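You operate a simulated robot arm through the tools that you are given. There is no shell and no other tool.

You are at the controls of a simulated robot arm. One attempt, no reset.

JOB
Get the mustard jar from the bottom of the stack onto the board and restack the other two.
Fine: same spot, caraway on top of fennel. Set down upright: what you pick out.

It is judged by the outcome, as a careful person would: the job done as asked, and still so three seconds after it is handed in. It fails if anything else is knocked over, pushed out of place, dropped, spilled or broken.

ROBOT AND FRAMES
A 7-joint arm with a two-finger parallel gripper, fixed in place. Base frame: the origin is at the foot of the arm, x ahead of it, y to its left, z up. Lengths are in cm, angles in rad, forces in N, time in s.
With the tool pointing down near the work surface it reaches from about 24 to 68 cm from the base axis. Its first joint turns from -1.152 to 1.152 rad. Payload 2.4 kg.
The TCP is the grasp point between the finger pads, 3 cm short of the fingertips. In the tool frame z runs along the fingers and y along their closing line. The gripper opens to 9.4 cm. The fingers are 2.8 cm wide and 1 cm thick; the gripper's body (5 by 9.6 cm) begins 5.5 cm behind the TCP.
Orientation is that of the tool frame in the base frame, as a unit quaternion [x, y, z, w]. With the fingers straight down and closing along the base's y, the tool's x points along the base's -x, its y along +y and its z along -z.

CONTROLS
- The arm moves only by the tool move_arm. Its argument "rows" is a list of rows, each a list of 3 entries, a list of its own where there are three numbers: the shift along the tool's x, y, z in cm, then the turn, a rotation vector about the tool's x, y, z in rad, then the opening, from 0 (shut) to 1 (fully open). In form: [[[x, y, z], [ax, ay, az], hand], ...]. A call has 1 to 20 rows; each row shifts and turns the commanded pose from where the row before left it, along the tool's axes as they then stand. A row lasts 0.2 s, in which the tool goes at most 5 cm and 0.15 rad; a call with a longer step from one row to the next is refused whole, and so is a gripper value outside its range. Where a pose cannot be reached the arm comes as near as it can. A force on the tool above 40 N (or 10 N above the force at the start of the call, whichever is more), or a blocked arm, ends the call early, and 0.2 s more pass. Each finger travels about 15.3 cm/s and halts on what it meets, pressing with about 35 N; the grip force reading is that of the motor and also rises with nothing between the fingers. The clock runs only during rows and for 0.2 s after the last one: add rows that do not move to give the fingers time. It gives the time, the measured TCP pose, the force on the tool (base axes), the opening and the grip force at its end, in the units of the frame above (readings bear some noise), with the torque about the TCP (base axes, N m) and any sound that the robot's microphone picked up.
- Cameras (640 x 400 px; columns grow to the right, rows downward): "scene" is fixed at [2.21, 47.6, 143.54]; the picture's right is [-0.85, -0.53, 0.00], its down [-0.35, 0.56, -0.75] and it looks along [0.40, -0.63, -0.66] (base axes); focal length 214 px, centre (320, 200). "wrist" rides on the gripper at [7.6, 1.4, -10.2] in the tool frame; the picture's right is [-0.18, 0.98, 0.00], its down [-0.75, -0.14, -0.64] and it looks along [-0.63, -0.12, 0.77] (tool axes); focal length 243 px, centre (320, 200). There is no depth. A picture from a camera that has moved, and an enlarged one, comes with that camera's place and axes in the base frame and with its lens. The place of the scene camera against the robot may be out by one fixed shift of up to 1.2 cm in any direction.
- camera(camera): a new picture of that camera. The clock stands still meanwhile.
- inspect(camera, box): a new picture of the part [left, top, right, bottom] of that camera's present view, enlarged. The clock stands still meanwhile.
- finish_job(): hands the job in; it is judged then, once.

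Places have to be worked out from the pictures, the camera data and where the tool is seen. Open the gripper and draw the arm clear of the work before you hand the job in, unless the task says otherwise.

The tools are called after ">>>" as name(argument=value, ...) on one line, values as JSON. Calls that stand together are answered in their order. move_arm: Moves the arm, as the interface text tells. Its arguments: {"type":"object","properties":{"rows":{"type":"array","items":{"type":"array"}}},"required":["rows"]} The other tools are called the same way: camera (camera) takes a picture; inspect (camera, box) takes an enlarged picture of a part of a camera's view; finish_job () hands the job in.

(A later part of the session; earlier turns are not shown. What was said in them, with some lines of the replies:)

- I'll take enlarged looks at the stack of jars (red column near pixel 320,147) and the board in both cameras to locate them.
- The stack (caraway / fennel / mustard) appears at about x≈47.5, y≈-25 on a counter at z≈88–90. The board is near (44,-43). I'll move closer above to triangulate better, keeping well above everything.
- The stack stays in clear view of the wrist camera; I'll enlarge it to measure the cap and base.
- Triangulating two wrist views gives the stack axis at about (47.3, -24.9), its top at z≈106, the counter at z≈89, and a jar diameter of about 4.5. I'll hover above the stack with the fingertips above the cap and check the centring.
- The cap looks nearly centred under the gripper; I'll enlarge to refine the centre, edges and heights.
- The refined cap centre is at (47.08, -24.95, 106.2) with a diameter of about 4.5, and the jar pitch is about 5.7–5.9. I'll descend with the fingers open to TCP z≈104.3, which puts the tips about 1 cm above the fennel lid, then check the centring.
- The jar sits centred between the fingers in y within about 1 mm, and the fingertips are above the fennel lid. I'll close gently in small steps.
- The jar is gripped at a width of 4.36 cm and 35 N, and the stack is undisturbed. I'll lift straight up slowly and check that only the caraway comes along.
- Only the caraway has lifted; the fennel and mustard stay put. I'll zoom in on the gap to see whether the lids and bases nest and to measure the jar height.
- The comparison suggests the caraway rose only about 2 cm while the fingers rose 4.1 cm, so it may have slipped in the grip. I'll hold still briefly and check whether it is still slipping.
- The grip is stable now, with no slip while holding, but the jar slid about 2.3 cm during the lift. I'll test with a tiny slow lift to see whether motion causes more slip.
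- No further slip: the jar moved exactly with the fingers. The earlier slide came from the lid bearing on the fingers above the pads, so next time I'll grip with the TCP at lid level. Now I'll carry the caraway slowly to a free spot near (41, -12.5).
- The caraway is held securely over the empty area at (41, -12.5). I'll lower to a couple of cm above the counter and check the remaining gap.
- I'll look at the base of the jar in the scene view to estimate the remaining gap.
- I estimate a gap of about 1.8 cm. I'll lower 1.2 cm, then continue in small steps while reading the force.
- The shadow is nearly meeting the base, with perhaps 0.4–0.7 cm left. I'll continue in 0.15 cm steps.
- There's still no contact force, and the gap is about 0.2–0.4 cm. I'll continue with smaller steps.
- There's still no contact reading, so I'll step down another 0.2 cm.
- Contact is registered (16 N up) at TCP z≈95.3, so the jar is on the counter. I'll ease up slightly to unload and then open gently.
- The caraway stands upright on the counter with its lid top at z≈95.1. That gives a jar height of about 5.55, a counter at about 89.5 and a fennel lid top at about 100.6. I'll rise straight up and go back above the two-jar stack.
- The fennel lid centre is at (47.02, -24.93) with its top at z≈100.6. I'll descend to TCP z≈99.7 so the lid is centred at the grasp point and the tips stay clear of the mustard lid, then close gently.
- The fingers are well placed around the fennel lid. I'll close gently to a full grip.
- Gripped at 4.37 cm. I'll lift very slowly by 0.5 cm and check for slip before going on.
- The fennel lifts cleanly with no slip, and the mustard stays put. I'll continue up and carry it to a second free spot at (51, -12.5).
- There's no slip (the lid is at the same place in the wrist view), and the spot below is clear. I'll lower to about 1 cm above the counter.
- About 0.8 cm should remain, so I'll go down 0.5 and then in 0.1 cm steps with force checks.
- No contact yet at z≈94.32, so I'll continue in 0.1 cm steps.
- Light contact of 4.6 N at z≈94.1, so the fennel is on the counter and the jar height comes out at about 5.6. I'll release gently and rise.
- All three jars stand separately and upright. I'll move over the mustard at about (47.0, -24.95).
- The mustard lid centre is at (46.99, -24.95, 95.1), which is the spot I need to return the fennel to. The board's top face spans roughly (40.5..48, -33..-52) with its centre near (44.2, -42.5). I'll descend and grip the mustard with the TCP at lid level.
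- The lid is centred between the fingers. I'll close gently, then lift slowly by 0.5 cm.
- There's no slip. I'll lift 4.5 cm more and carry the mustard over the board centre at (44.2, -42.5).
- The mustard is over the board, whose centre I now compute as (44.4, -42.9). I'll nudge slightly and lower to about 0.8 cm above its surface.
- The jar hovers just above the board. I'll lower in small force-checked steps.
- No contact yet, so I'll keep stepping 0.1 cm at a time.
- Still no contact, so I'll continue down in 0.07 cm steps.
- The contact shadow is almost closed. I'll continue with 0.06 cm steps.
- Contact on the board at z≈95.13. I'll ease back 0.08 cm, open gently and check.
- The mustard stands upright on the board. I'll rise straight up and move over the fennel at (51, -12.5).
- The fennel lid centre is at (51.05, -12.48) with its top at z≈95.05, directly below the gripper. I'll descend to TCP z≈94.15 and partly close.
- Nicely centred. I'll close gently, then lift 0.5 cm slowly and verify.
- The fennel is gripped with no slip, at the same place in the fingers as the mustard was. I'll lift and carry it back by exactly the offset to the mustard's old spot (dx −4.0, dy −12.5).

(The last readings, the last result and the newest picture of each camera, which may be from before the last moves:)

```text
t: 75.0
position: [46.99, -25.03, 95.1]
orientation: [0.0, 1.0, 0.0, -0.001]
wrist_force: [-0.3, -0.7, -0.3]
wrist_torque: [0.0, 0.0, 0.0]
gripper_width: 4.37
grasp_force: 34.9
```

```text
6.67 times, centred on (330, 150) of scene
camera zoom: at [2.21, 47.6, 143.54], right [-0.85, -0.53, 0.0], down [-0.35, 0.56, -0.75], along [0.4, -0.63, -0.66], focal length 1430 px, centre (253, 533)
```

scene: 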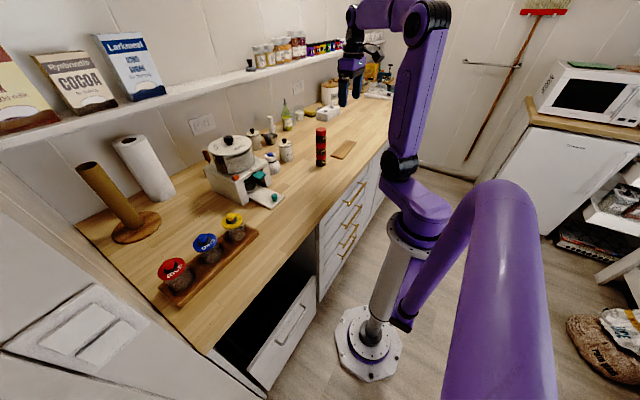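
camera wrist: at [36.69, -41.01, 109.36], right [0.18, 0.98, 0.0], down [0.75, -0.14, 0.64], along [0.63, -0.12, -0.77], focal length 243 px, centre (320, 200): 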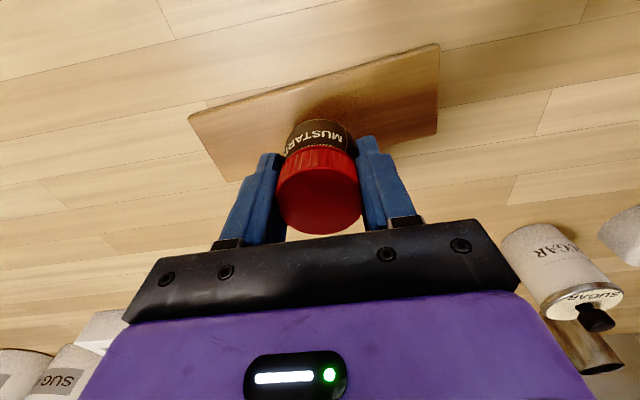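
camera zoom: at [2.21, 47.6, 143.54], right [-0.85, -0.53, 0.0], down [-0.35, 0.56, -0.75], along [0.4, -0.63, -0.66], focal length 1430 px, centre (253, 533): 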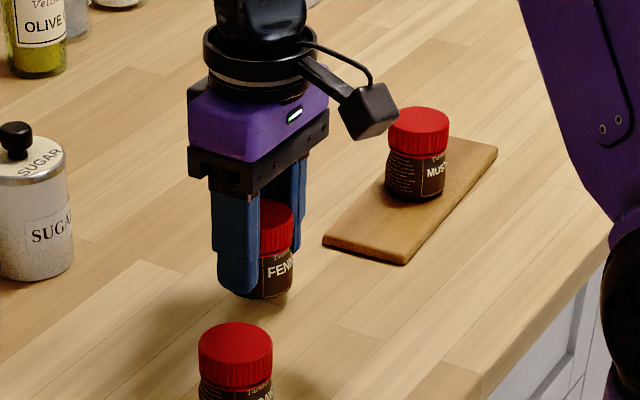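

The camera pose matches the mustard pick pose in x and y and sits 0.91 cm higher. I'll lower 0.75 cm, then use fine steps.

>>> move_arm(rows=[[[0, 0, 0.25], [0, 0, 0], 0.0], [[0, 0, 0.25], [0, 0, 0], 0.0], [[0, 0, 0.2], [0, 0, 0], 0.0], [[0, 0, 0.05], [0, 0, 0], 0.0], [[0, 0, 0.0], [0, 0, 0], 0.0]])

>>> move_arm(rows=[[[0, 0, 0.06], [0, 0, 0], 0.0], [[0, 0, 0.0], [0, 0, 0], 0.0]])

>>> move_arm(rows=[[[0, 0, 0.06], [0, 0, 0], 0.0], [[0, 0, 0.0], [0, 0, 0], 0.0]])

```text
t: 76.2
position: [46.96, -25.07, 94.43]
orientation: [0.0, 1.0, 0.0, 0.0]
wrist_force: [-0.1, -0.3, -0.8]
wrist_torque: [0.01, 0.02, -0.02]
gripper_width: 4.37
grasp_force: 35.1
```

```text
t: 76.8
position: [47.0, -24.92, 94.31]
orientation: [0.0, 1.0, 0.0, 0.0]
wrist_force: [0.0, 0.0, 0.1]
wrist_torque: [-0.02, 0.01, -0.01]
gripper_width: 4.36
grasp_force: 35.2
```

```text
t: 77.4
position: [47.08, -25.07, 94.24]
orientation: [0.001, 1.0, 0.001, 0.001]
wrist_force: [0.2, -0.4, -0.4]
wrist_torque: [0.0, 0.01, 0.03]
gripper_width: 4.35
grasp_force: 35.3
```

>>> move_arm(rows=[[[0, 0, 0.05], [0, 0, 0], 0.0], [[0, 0, 0.0], [0, 0, 0], 0.0]])

>>> inspect(camera="wrist", box=[200, 60, 440, 240])

```text
t: 78.0
position: [47.02, -25.0, 94.16]
orientation: [-0.001, 1.0, 0.001, -0.001]
wrist_force: [0.2, 0.6, 2.9]
wrist_torque: [-0.01, 0.03, 0.03]
gripper_width: 4.39
grasp_force: 34.8
```

```text
2.22 times, centred on (320, 150) of wrist
camera zoom: at [39.48, -23.52, 104.38], right [0.18, 0.98, 0.0], down [0.75, -0.14, 0.64], along [0.63, -0.12, -0.77], focal length 539 px, centre (320, 311)
```

zoom: 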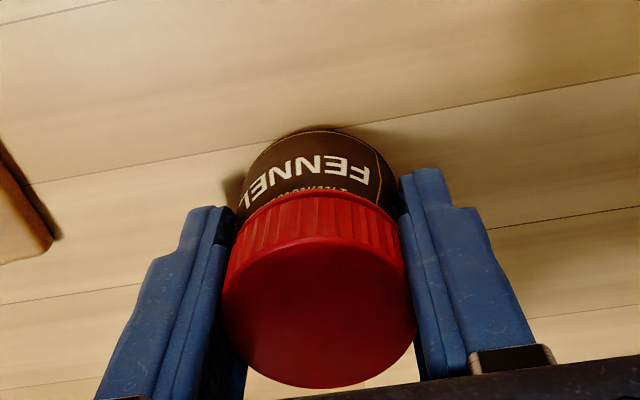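

There's light contact (2.9 N), and the view is nearly identical to the mustard's original one, so the fennel is on the old spot. I'll release gently and rise.

>>> move_arm(rows=[[[0, 0, 0], [0, 0, 0], 0.2], [[0, 0, 0], [0, 0, 0], 0.4], [[0, 0, 0], [0, 0, 0], 0.46], [[0, 0, 0], [0, 0, 0], 0.52], [[0, 0, 0], [0, 0, 0], 0.6], [[0, 0, 0], [0, 0, 0], 0.72], [[0, 0, 0], [0, 0, 0], 0.85], [[0, 0, -0.5], [0, 0, 0], 0.85], [[0, 0, -1.5], [0, 0, 0], 1], [[0, 0, -2.5], [0, 0, 0], 1], [[0, 0, -2.0], [0, 0, 0], 1], [[0, 0, -0.75], [0, 0, 0], 1], [[0, 0, 0], [0, 0, 0], 1], [[0, 0, 0], [0, 0, 0], 1]])

>>> inspect(camera="wrist", box=[200, 40, 440, 220])

>>> inspect(camera="scene", box=[290, 110, 370, 190])

```text
t: 81.0
position: [47.03, -24.94, 101.52]
orientation: [0.0, 1.0, 0.0, 0.0]
wrist_force: [-0.9, 0.4, 0.3]
wrist_torque: [0.01, 0.03, 0.05]
gripper_width: 9.4
grasp_force: 0.2
```

```text
2.22 times, centred on (320, 130) of wrist
camera zoom: at [39.49, -23.56, 111.69], right [0.18, 0.98, 0.0], down [0.75, -0.14, 0.64], along [0.63, -0.12, -0.77], focal length 539 px, centre (320, 356)
```

zoom: 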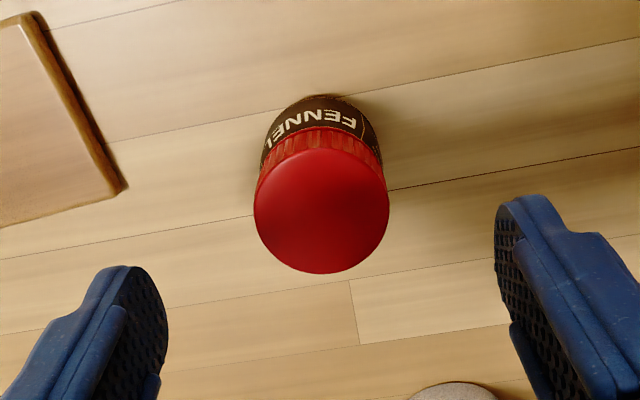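

```text
5.00 times, centred on (330, 150) of scene
camera zoom: at [2.21, 47.6, 143.54], right [-0.85, -0.53, 0.0], down [-0.35, 0.56, -0.75], along [0.4, -0.63, -0.66], focal length 1072 px, centre (270, 450)
```

zoom: 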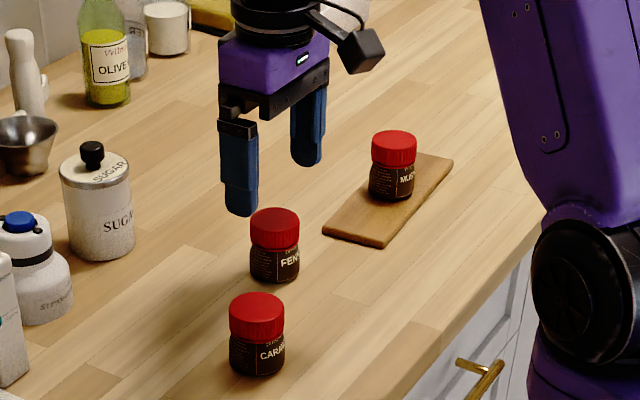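

The fennel stands at (47.05, -24.94), within about 1 mm of the original spot. Next I'll go above the caraway at (41, -12.5).

>>> move_arm(rows=[[[0, 0, -0.7], [0, 0, 0], 1], [[1.0, 2.0, 0], [0, 0, 0], 1], [[1.4, 2.9, 0], [0, 0, 0], 1], [[1.4, 2.9, 0], [0, 0, 0], 1], [[1.4, 2.9, 0], [0, 0, 0], 1], [[0.8, 1.7, 0.4], [0, 0, 0], 1], [[0, 0, 0.3], [0, 0, 0], 1], [[0, 0, 0], [0, 0, 0], 1], [[0, 0, 0], [0, 0, 0], 1]])

>>> inspect(camera="wrist", box=[200, 40, 440, 220])

```text
t: 83.0
position: [40.93, -12.54, 101.39]
orientation: [0.0, 1.0, 0.001, 0.001]
wrist_force: [-0.4, -0.1, 0.1]
wrist_torque: [-0.02, -0.03, 0.02]
gripper_width: 9.41
grasp_force: 0.1
```

```text
2.22 times, centred on (320, 130) of wrist
camera zoom: at [33.45, -11.12, 111.56], right [0.18, 0.98, 0.0], down [0.75, -0.14, 0.64], along [0.63, -0.12, -0.77], focal length 539 px, centre (320, 356)
```

zoom: 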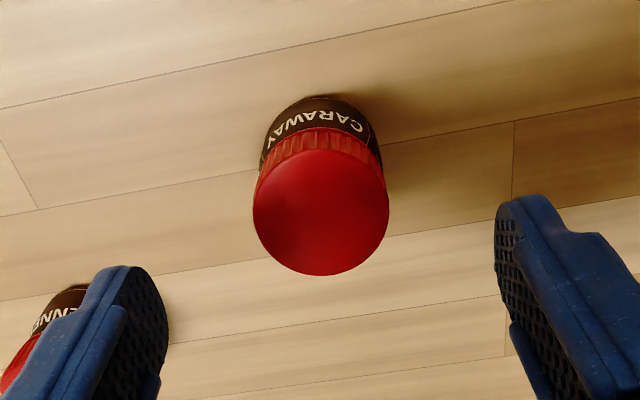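

The caraway lid is at (41.0, -12.5, 95.05), centred below the gripper. I'll descend to TCP z≈94.17 and partly close.

>>> move_arm(rows=[[[0, 0, 1.0], [0, 0, 0], 1], [[0, 0, 1.5], [0, 0, 0], 1], [[0, 0, 1.5], [0, 0, 0], 1], [[0, 0, 1.5], [0, 0, 0], 1], [[0, 0, 1.2], [0, 0, 0], 1], [[0, 0, 0.5], [0, 0, 0], 1], [[0, 0, 0], [0, 0, 0], 0.75], [[0, 0, 0], [0, 0, 0], 0.62], [[0, 0, 0], [0, 0, 0], 0.55], [[0, 0, 0], [0, 0, 0], 0.55]])

>>> inspect(camera="wrist", box=[200, 60, 440, 240])

```text
t: 85.2
position: [41.13, -12.68, 94.14]
orientation: [0.0, 1.0, 0.0, 0.0]
wrist_force: [0.2, -0.4, -0.2]
wrist_torque: [0.0, -0.01, 0.04]
gripper_width: 5.19
grasp_force: 0.0
```

```text
2.22 times, centred on (320, 150) of wrist
camera zoom: at [33.46, -11.15, 104.37], right [0.18, 0.98, 0.0], down [0.75, -0.14, 0.64], along [0.63, -0.12, -0.77], focal length 539 px, centre (320, 311)
```

zoom: 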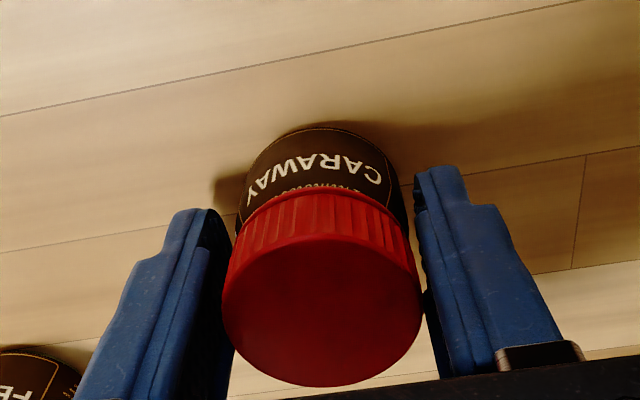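

It's within about 0.07 cm of centre. I'll correct that small offset, close gently and lift 0.5 cm.

>>> move_arm(rows=[[[0.03, 0.07, 0], [0, 0, 0], 0.55], [[0, 0, 0], [0, 0, 0], 0.51], [[0, 0, 0], [0, 0, 0], 0.49], [[0, 0, 0], [0, 0, 0], 0.47], [[0, 0, 0], [0, 0, 0], 0.45], [[0, 0, 0], [0, 0, 0], 0.4], [[0, 0, 0], [0, 0, 0], 0.2], [[0, 0, 0], [0, 0, 0], 0.0], [[0, 0, 0], [0, 0, 0], 0.0]])

>>> move_arm(rows=[[[0, 0, -0.1], [0, 0, 0], 0.0], [[0, 0, -0.1], [0, 0, 0], 0.0], [[0, 0, -0.15], [0, 0, 0], 0.0], [[0, 0, -0.15], [0, 0, 0], 0.0], [[0, 0, 0], [0, 0, 0], 0.0]])

>>> inspect(camera="wrist", box=[200, 60, 440, 240])

```text
t: 87.2
position: [40.9, -12.54, 94.23]
orientation: [0.0, 1.0, -0.001, 0.0]
wrist_force: [-0.6, 0.4, 1.4]
wrist_torque: [0.05, 0.0, -0.03]
gripper_width: 4.32
grasp_force: 34.5
```

```text
t: 88.4
position: [40.93, -12.66, 94.76]
orientation: [0.0, 1.0, 0.0, 0.0]
wrist_force: [-0.4, -0.5, -1.1]
wrist_torque: [0.0, -0.03, 0.03]
gripper_width: 4.35
grasp_force: 35.0
```

```text
2.22 times, centred on (320, 150) of wrist
camera zoom: at [33.43, -11.11, 104.91], right [0.18, 0.98, 0.0], down [0.75, -0.14, 0.64], along [0.63, -0.12, -0.77], focal length 539 px, centre (320, 311)
```

zoom: 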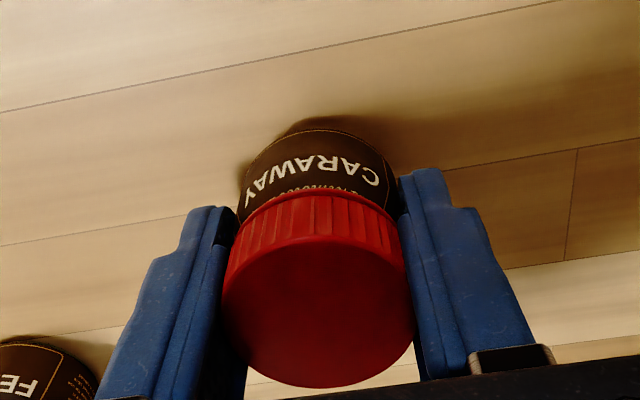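

The caraway is gripped with no slip. I'll lift it about 8 cm, well above the fennel, then move over by dx +6.05, dy −12.41.

>>> move_arm(rows=[[[0, 0, -0.4], [0, 0, 0], 0.0], [[0, 0, -0.8], [0, 0, 0], 0.0], [[0, 0, -1.2], [0, 0, 0], 0.0], [[0, 0, -1.4], [0, 0, 0], 0.0], [[0, 0, -1.4], [0, 0, 0], 0.0], [[0, 0, -1.4], [0, 0, 0], 0.0], [[0, 0, -1.0], [0, 0, 0], 0.0], [[0, 0, -0.5], [0, 0, 0], 0.0], [[-0.3, -0.6, 0], [0, 0, 0], 0.0], [[-0.75, -1.5, 0], [0, 0, 0], 0.0], [[-0.9, -1.9, 0], [0, 0, 0], 0.0], [[-0.9, -1.9, 0], [0, 0, 0], 0.0], [[-0.9, -1.9, 0], [0, 0, 0], 0.0], [[-0.9, -1.9, 0], [0, 0, 0], 0.0], [[-0.75, -1.5, 0], [0, 0, 0], 0.0], [[-0.45, -0.8, 0], [0, 0, 0], 0.0], [[-0.2, -0.41, 0], [0, 0, 0], 0.0], [[0, 0, 0], [0, 0, 0], 0.0], [[0, 0, 0], [0, 0, 0], 0.0]])

>>> inspect(camera="wrist", box=[200, 60, 440, 240])

>>> inspect(camera="scene", box=[290, 110, 370, 190])

```text
t: 92.4
position: [47.04, -24.91, 102.82]
orientation: [0.0, 1.0, 0.0, 0.0]
wrist_force: [0.0, -0.3, -1.2]
wrist_torque: [-0.02, 0.02, 0.01]
gripper_width: 4.37
grasp_force: 34.6
```

```text
2.22 times, centred on (320, 150) of wrist
camera zoom: at [39.46, -23.46, 113.01], right [0.18, 0.98, 0.0], down [0.75, -0.14, 0.64], along [0.63, -0.12, -0.77], focal length 539 px, centre (320, 311)
```

zoom: 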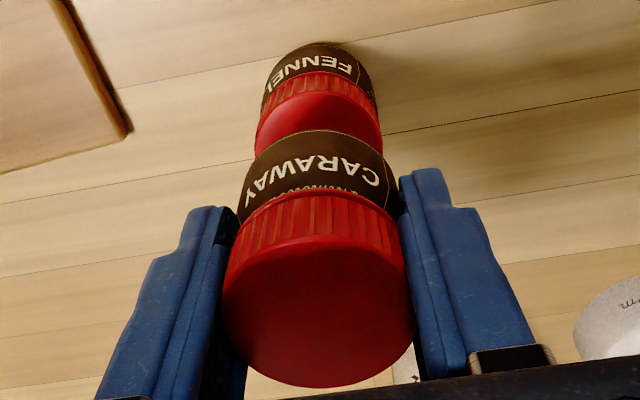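

```text
5.00 times, centred on (330, 150) of scene
camera zoom: at [2.21, 47.6, 143.54], right [-0.85, -0.53, 0.0], down [-0.35, 0.56, -0.75], along [0.4, -0.63, -0.66], focal length 1072 px, centre (270, 450)
```

zoom: 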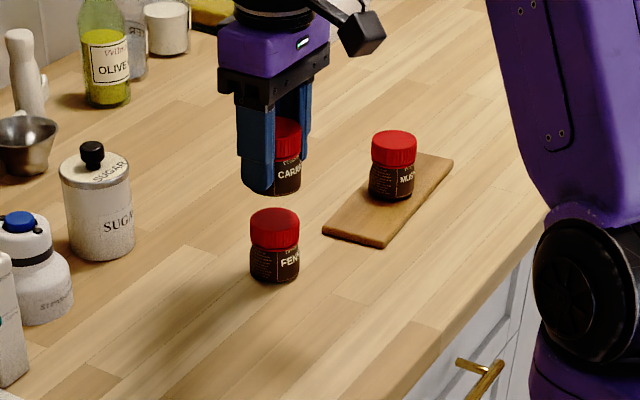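

The caraway is aligned above the fennel. I'll lower to about 0.7 cm above its lid and re-check the alignment.

>>> move_arm(rows=[[[0, -0.04, 0.3], [0, 0, 0], 0.0], [[0, 0, 0.6], [0, 0, 0], 0.0], [[0, 0, 0.6], [0, 0, 0], 0.0], [[0, 0, 0.5], [0, 0, 0], 0.0], [[0, 0, 0.3], [0, 0, 0], 0.0], [[0, 0, 0], [0, 0, 0], 0.0], [[0, 0, 0], [0, 0, 0], 0.0]])

>>> inspect(camera="wrist", box=[200, 60, 440, 240])

>>> inspect(camera="scene", box=[305, 135, 340, 170])

```text
t: 94.0
position: [47.05, -25.08, 100.45]
orientation: [0.0, 1.0, 0.0, 0.0]
wrist_force: [0.3, 0.8, -0.9]
wrist_torque: [0.03, -0.02, 0.0]
gripper_width: 4.35
grasp_force: 35.1
```

```text
2.22 times, centred on (320, 150) of wrist
camera zoom: at [39.51, -23.53, 110.68], right [0.18, 0.98, 0.0], down [0.75, -0.14, 0.64], along [0.63, -0.12, -0.77], focal length 539 px, centre (320, 311)
```

zoom: 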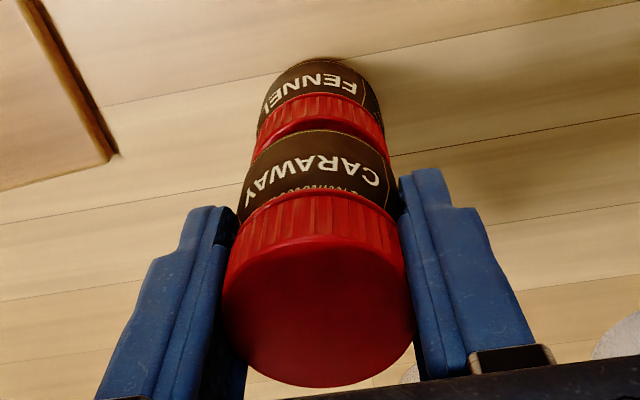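

```text
11.43 times, centred on (322, 152) of scene
camera zoom: at [2.21, 47.6, 143.54], right [-0.85, -0.53, 0.0], down [-0.35, 0.56, -0.75], along [0.4, -0.63, -0.66], focal length 2451 px, centre (291, 743)
```

zoom: 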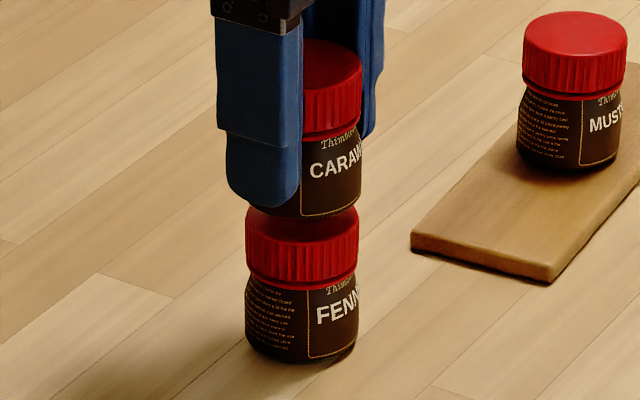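

It's well aligned with roughly 0.7 cm to go. I'll lower 0.5 cm, then take fine steps with force readings.

>>> move_arm(rows=[[[0, 0, 0.2], [0, 0, 0], 0.0], [[0, 0, 0.2], [0, 0, 0], 0.0], [[0, 0, 0.1], [0, 0, 0], 0.0], [[0, 0, 0.0], [0, 0, 0], 0.0]])

>>> move_arm(rows=[[[0, 0, 0.06], [0, 0, 0], 0.0], [[0, 0, 0.0], [0, 0, 0], 0.0]])

>>> move_arm(rows=[[[0, 0, 0.06], [0, 0, 0], 0.0], [[0, 0, 0.0], [0, 0, 0], 0.0]])

>>> inspect(camera="scene", box=[305, 135, 340, 170])

```text
t: 95.0
position: [47.05, -24.98, 99.86]
orientation: [0.0, 1.0, 0.001, 0.0]
wrist_force: [-0.1, -0.7, 0.8]
wrist_torque: [0.02, 0.0, 0.02]
gripper_width: 4.35
grasp_force: 35.0
```

```text
t: 95.6
position: [47.05, -24.96, 99.91]
orientation: [0.001, 1.0, -0.001, -0.001]
wrist_force: [0.9, -0.7, 0.4]
wrist_torque: [-0.03, 0.0, 0.0]
gripper_width: 4.35
grasp_force: 35.1
```

```text
t: 96.2
position: [47.09, -24.91, 100.04]
orientation: [0.0, 1.0, 0.0, 0.001]
wrist_force: [-0.2, -0.3, 0.3]
wrist_torque: [0.0, 0.0, 0.01]
gripper_width: 4.34
grasp_force: 34.8
```

```text
11.43 times, centred on (322, 152) of scene
camera zoom: at [2.21, 47.6, 143.54], right [-0.85, -0.53, 0.0], down [-0.35, 0.56, -0.75], along [0.4, -0.63, -0.66], focal length 2451 px, centre (291, 743)
```

zoom: 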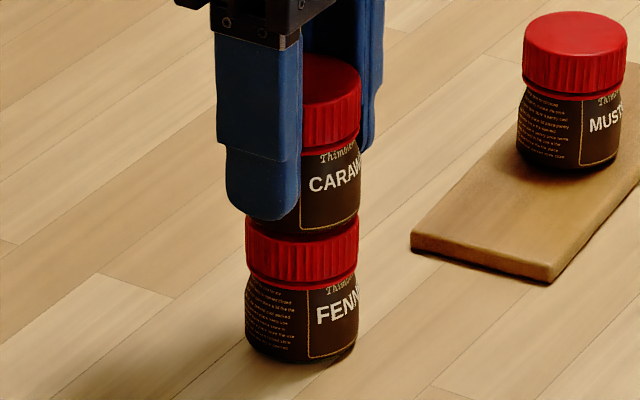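

Nearly touching, with no force yet. I'll continue with 0.05 cm steps.

>>> move_arm(rows=[[[0, 0, 0.05], [0, 0, 0], 0.0], [[0, 0, 0.0], [0, 0, 0], 0.0]])

>>> move_arm(rows=[[[0, 0, 0.05], [0, 0, 0], 0.0], [[0, 0, 0.0], [0, 0, 0], 0.0]])

```text
t: 96.8
position: [47.12, -24.99, 99.87]
orientation: [-0.001, 1.0, 0.001, 0.0]
wrist_force: [0.5, -0.3, -0.2]
wrist_torque: [-0.01, 0.01, 0.02]
gripper_width: 4.36
grasp_force: 34.3
```

```text
t: 97.4
position: [47.03, -25.02, 99.66]
orientation: [0.0, 1.0, 0.0, 0.0]
wrist_force: [-0.1, -0.2, 0.5]
wrist_torque: [0.0, 0.02, 0.0]
gripper_width: 4.37
grasp_force: 35.0
```

>>> move_arm(rows=[[[0, 0, 0.05], [0, 0, 0], 0.0], [[0, 0, 0.0], [0, 0, 0], 0.0]])

>>> inspect(camera="scene", box=[305, 135, 340, 170])

>>> inspect(camera="wrist", box=[200, 60, 440, 240])

```text
t: 98.0
position: [46.97, -25.01, 99.72]
orientation: [0.0, 1.0, 0.0, 0.001]
wrist_force: [0.6, -0.6, 3.8]
wrist_torque: [-0.01, 0.02, -0.01]
gripper_width: 4.35
grasp_force: 34.7
```

```text
11.43 times, centred on (322, 152) of scene
camera zoom: at [2.2, 47.61, 143.54], right [-0.85, -0.53, 0.0], down [-0.35, 0.56, -0.75], along [0.4, -0.63, -0.66], focal length 2451 px, centre (291, 743)
```

zoom: 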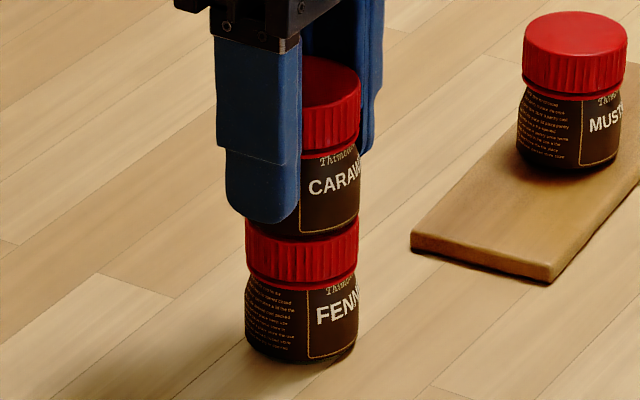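

```text
2.22 times, centred on (320, 150) of wrist
camera zoom: at [39.51, -23.5, 109.97], right [0.18, 0.98, 0.0], down [0.75, -0.14, 0.64], along [0.63, -0.12, -0.77], focal length 539 px, centre (320, 311)
```

zoom: 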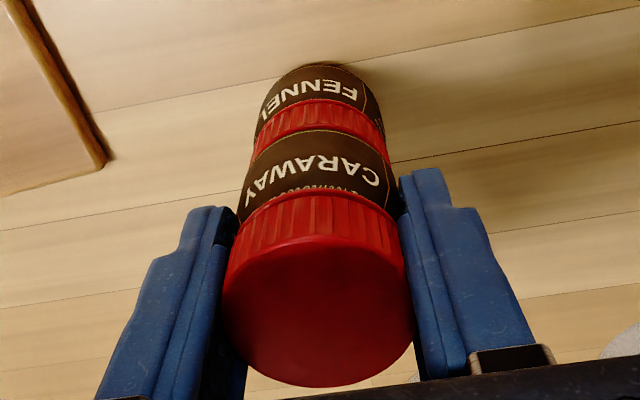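

Light contact of 3.8 N: the caraway is seated squarely on the fennel lid. I'll release very gently and check before rising.

>>> move_arm(rows=[[[0, 0, 0], [0, 0, 0], 0.2], [[0, 0, 0], [0, 0, 0], 0.4], [[0, 0, 0], [0, 0, 0], 0.45], [[0, 0, 0], [0, 0, 0], 0.48], [[0, 0, 0], [0, 0, 0], 0.52], [[0, 0, 0], [0, 0, 0], 0.6], [[0, 0, 0], [0, 0, 0], 0.72], [[0, 0, 0], [0, 0, 0], 0.85], [[0, 0, 0], [0, 0, 0], 1], [[0, 0, 0], [0, 0, 0], 1]])

>>> inspect(camera="wrist", box=[200, 60, 440, 240])

>>> inspect(camera="scene", box=[305, 135, 340, 170])

```text
t: 100.2
position: [47.07, -24.98, 99.88]
orientation: [-0.001, 1.0, -0.001, 0.0]
wrist_force: [0.6, 0.5, -0.4]
wrist_torque: [0.02, 0.02, -0.02]
gripper_width: 9.41
grasp_force: 0.1
```

```text
2.22 times, centred on (320, 150) of wrist
camera zoom: at [39.51, -23.49, 109.95], right [0.18, 0.98, 0.0], down [0.75, -0.14, 0.64], along [0.63, -0.12, -0.77], focal length 539 px, centre (320, 311)
```

zoom: 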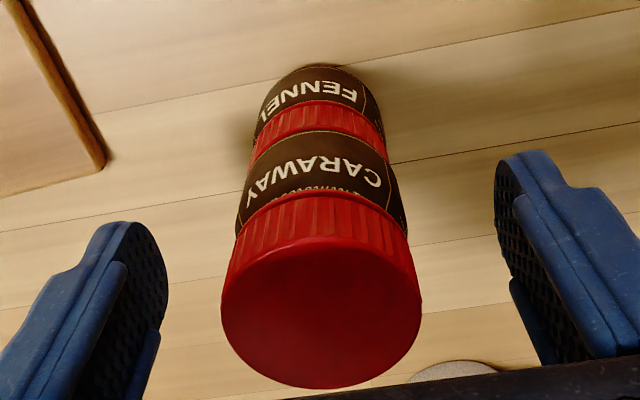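

```text
11.43 times, centred on (322, 152) of scene
camera zoom: at [2.21, 47.6, 143.54], right [-0.85, -0.53, 0.0], down [-0.35, 0.56, -0.75], along [0.4, -0.63, -0.66], focal length 2451 px, centre (291, 743)
```

zoom: 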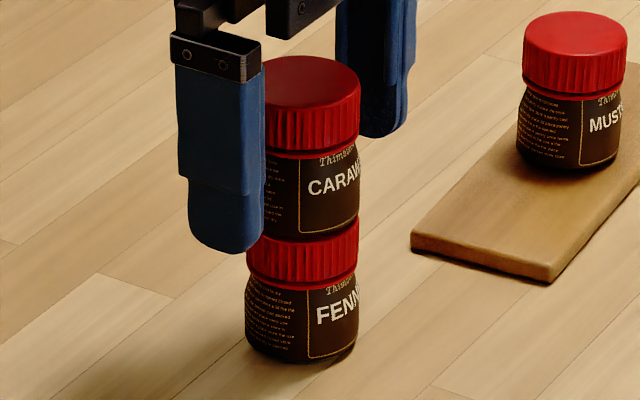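

The stack is steady and the fingers are clear on both sides. I'll rise straight up and then draw back well away.

>>> move_arm(rows=[[[0, 0, -0.5], [0, 0, 0], 1], [[0, 0, -1.0], [0, 0, 0], 1], [[0, 0, -2.0], [0, 0, 0], 1], [[0, 0, -3.0], [0, 0, 0], 1], [[0, 0, -3.5], [0, 0, 0], 1], [[0, 0, -3.5], [0, 0, 0], 1], [[0, 0, -3.5], [0, 0, 0], 1], [[1.5, 0, -2.5], [0, 0, 0], 1], [[3, 0, -2], [0, 0, 0], 1], [[3, 0, -1], [0, 0, 0], 1], [[3, 0, 0], [0, 0, 0], 1], [[1.5, 0, 0], [0, 0, 0], 1], [[0, 0, 0], [0, 0, 0], 1], [[0, 0, 0], [0, 0, 0], 1]])

>>> camera(camera="wrist")

>>> inspect(camera="scene", box=[260, 100, 380, 190])

>>> camera(camera="scene")

```text
t: 103.2
position: [35.0, -25.04, 122.38]
orientation: [0.001, 1.0, 0.0, 0.0]
wrist_force: [0.2, 0.2, -0.2]
wrist_torque: [-0.02, -0.01, -0.02]
gripper_width: 9.4
grasp_force: 0.1
```

```text
taken
camera wrist: at [27.46, -23.58, 132.48], right [0.18, 0.98, 0.0], down [0.75, -0.14, 0.64], along [0.63, -0.12, -0.77], focal length 243 px, centre (320, 200)
```

wrist: 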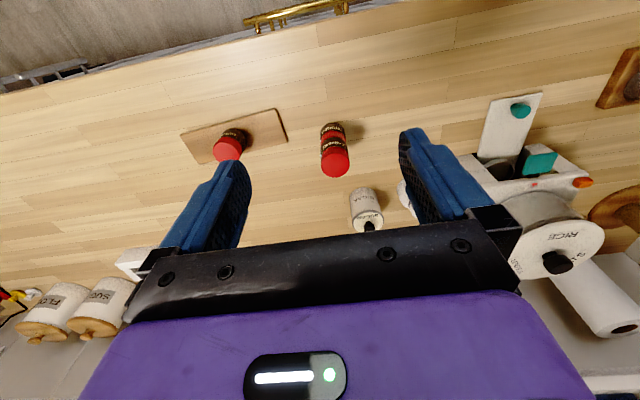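

```text
4.44 times, centred on (320, 145) of scene
camera zoom: at [2.21, 47.6, 143.54], right [-0.85, -0.53, 0.0], down [-0.35, 0.56, -0.75], along [0.4, -0.63, -0.66], focal length 953 px, centre (320, 444)
```

zoom: 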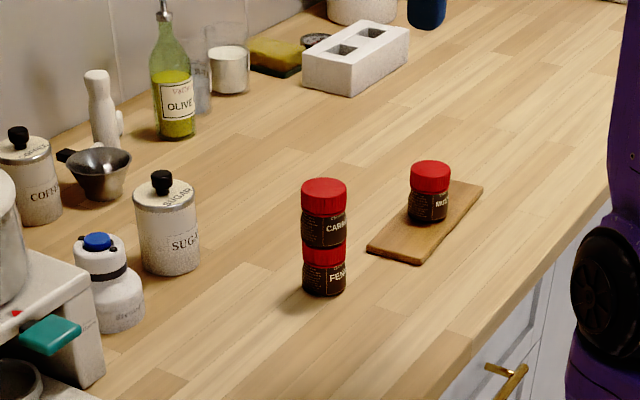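

```text
taken
```

scene: 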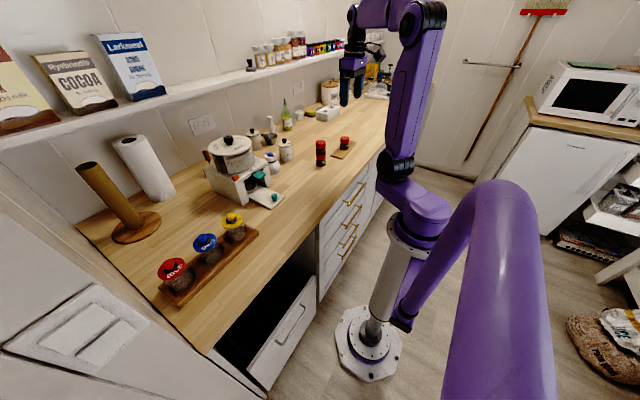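

Everything looks right: the mustard is on the board, the caraway is on the fennel, and the gripper is open and clear. One last comparison using the same zoom box as the first picture will confirm the position.

>>> inspect(camera="scene", box=[240, 90, 400, 190])

>>> inspect(camera="wrist", box=[160, 90, 400, 240])

```text
4.00 times, centred on (320, 140) of scene
camera zoom: at [2.21, 47.6, 143.54], right [-0.85, -0.53, 0.0], down [-0.35, 0.56, -0.75], along [0.4, -0.63, -0.66], focal length 858 px, centre (320, 440)
```

zoom: 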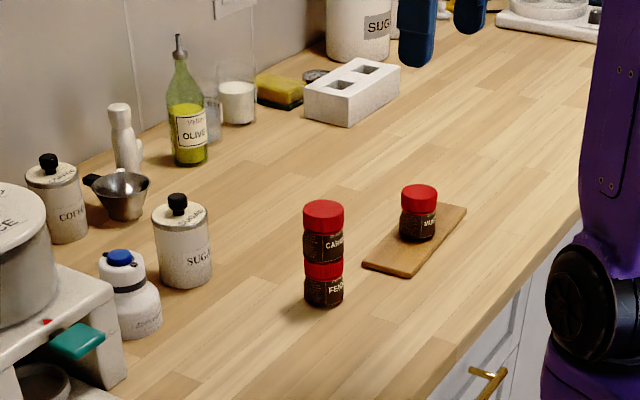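

```text
2.67 times, centred on (280, 165) of wrist
camera zoom: at [27.46, -23.58, 132.48], right [0.18, 0.98, 0.0], down [0.75, -0.14, 0.64], along [0.63, -0.12, -0.77], focal length 647 px, centre (427, 293)
```

zoom: 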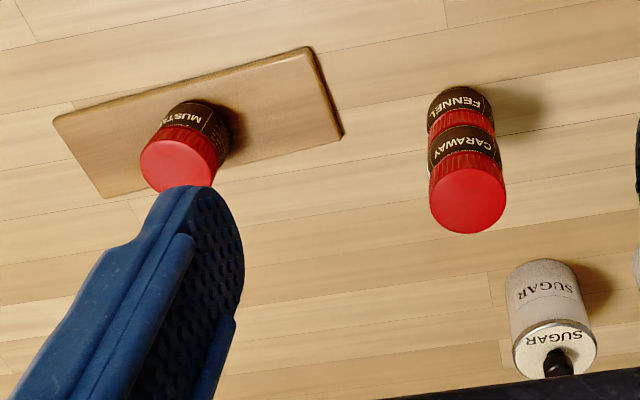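

The stack base is at the same pixels as at the start, the board and the other objects haven't moved, and the mustard stands upright on the board. The arm is clear with the gripper open, so I'm handing the job in.

>>> finish_job()

```text
The job is handed in.
```

The job is done and handed in. The mustard jar is standing upright near the middle of the board, and the caraway is back on top of the fennel at the stack's original spot.

- **Position:** the fennel is within about 1 mm of where the mustard stood. In the final picture the base of the stack lines up with the first one.
- **Slip:** the caraway slid about 2 cm in the grip on the first lift because I had gripped it too low. It was not dropped. I gripped the jars at lid level after that, and there was no more slipping.
- **Surroundings:** the board and the other items on the counter look undisturbed. The gripper is open and the arm is drawn back.
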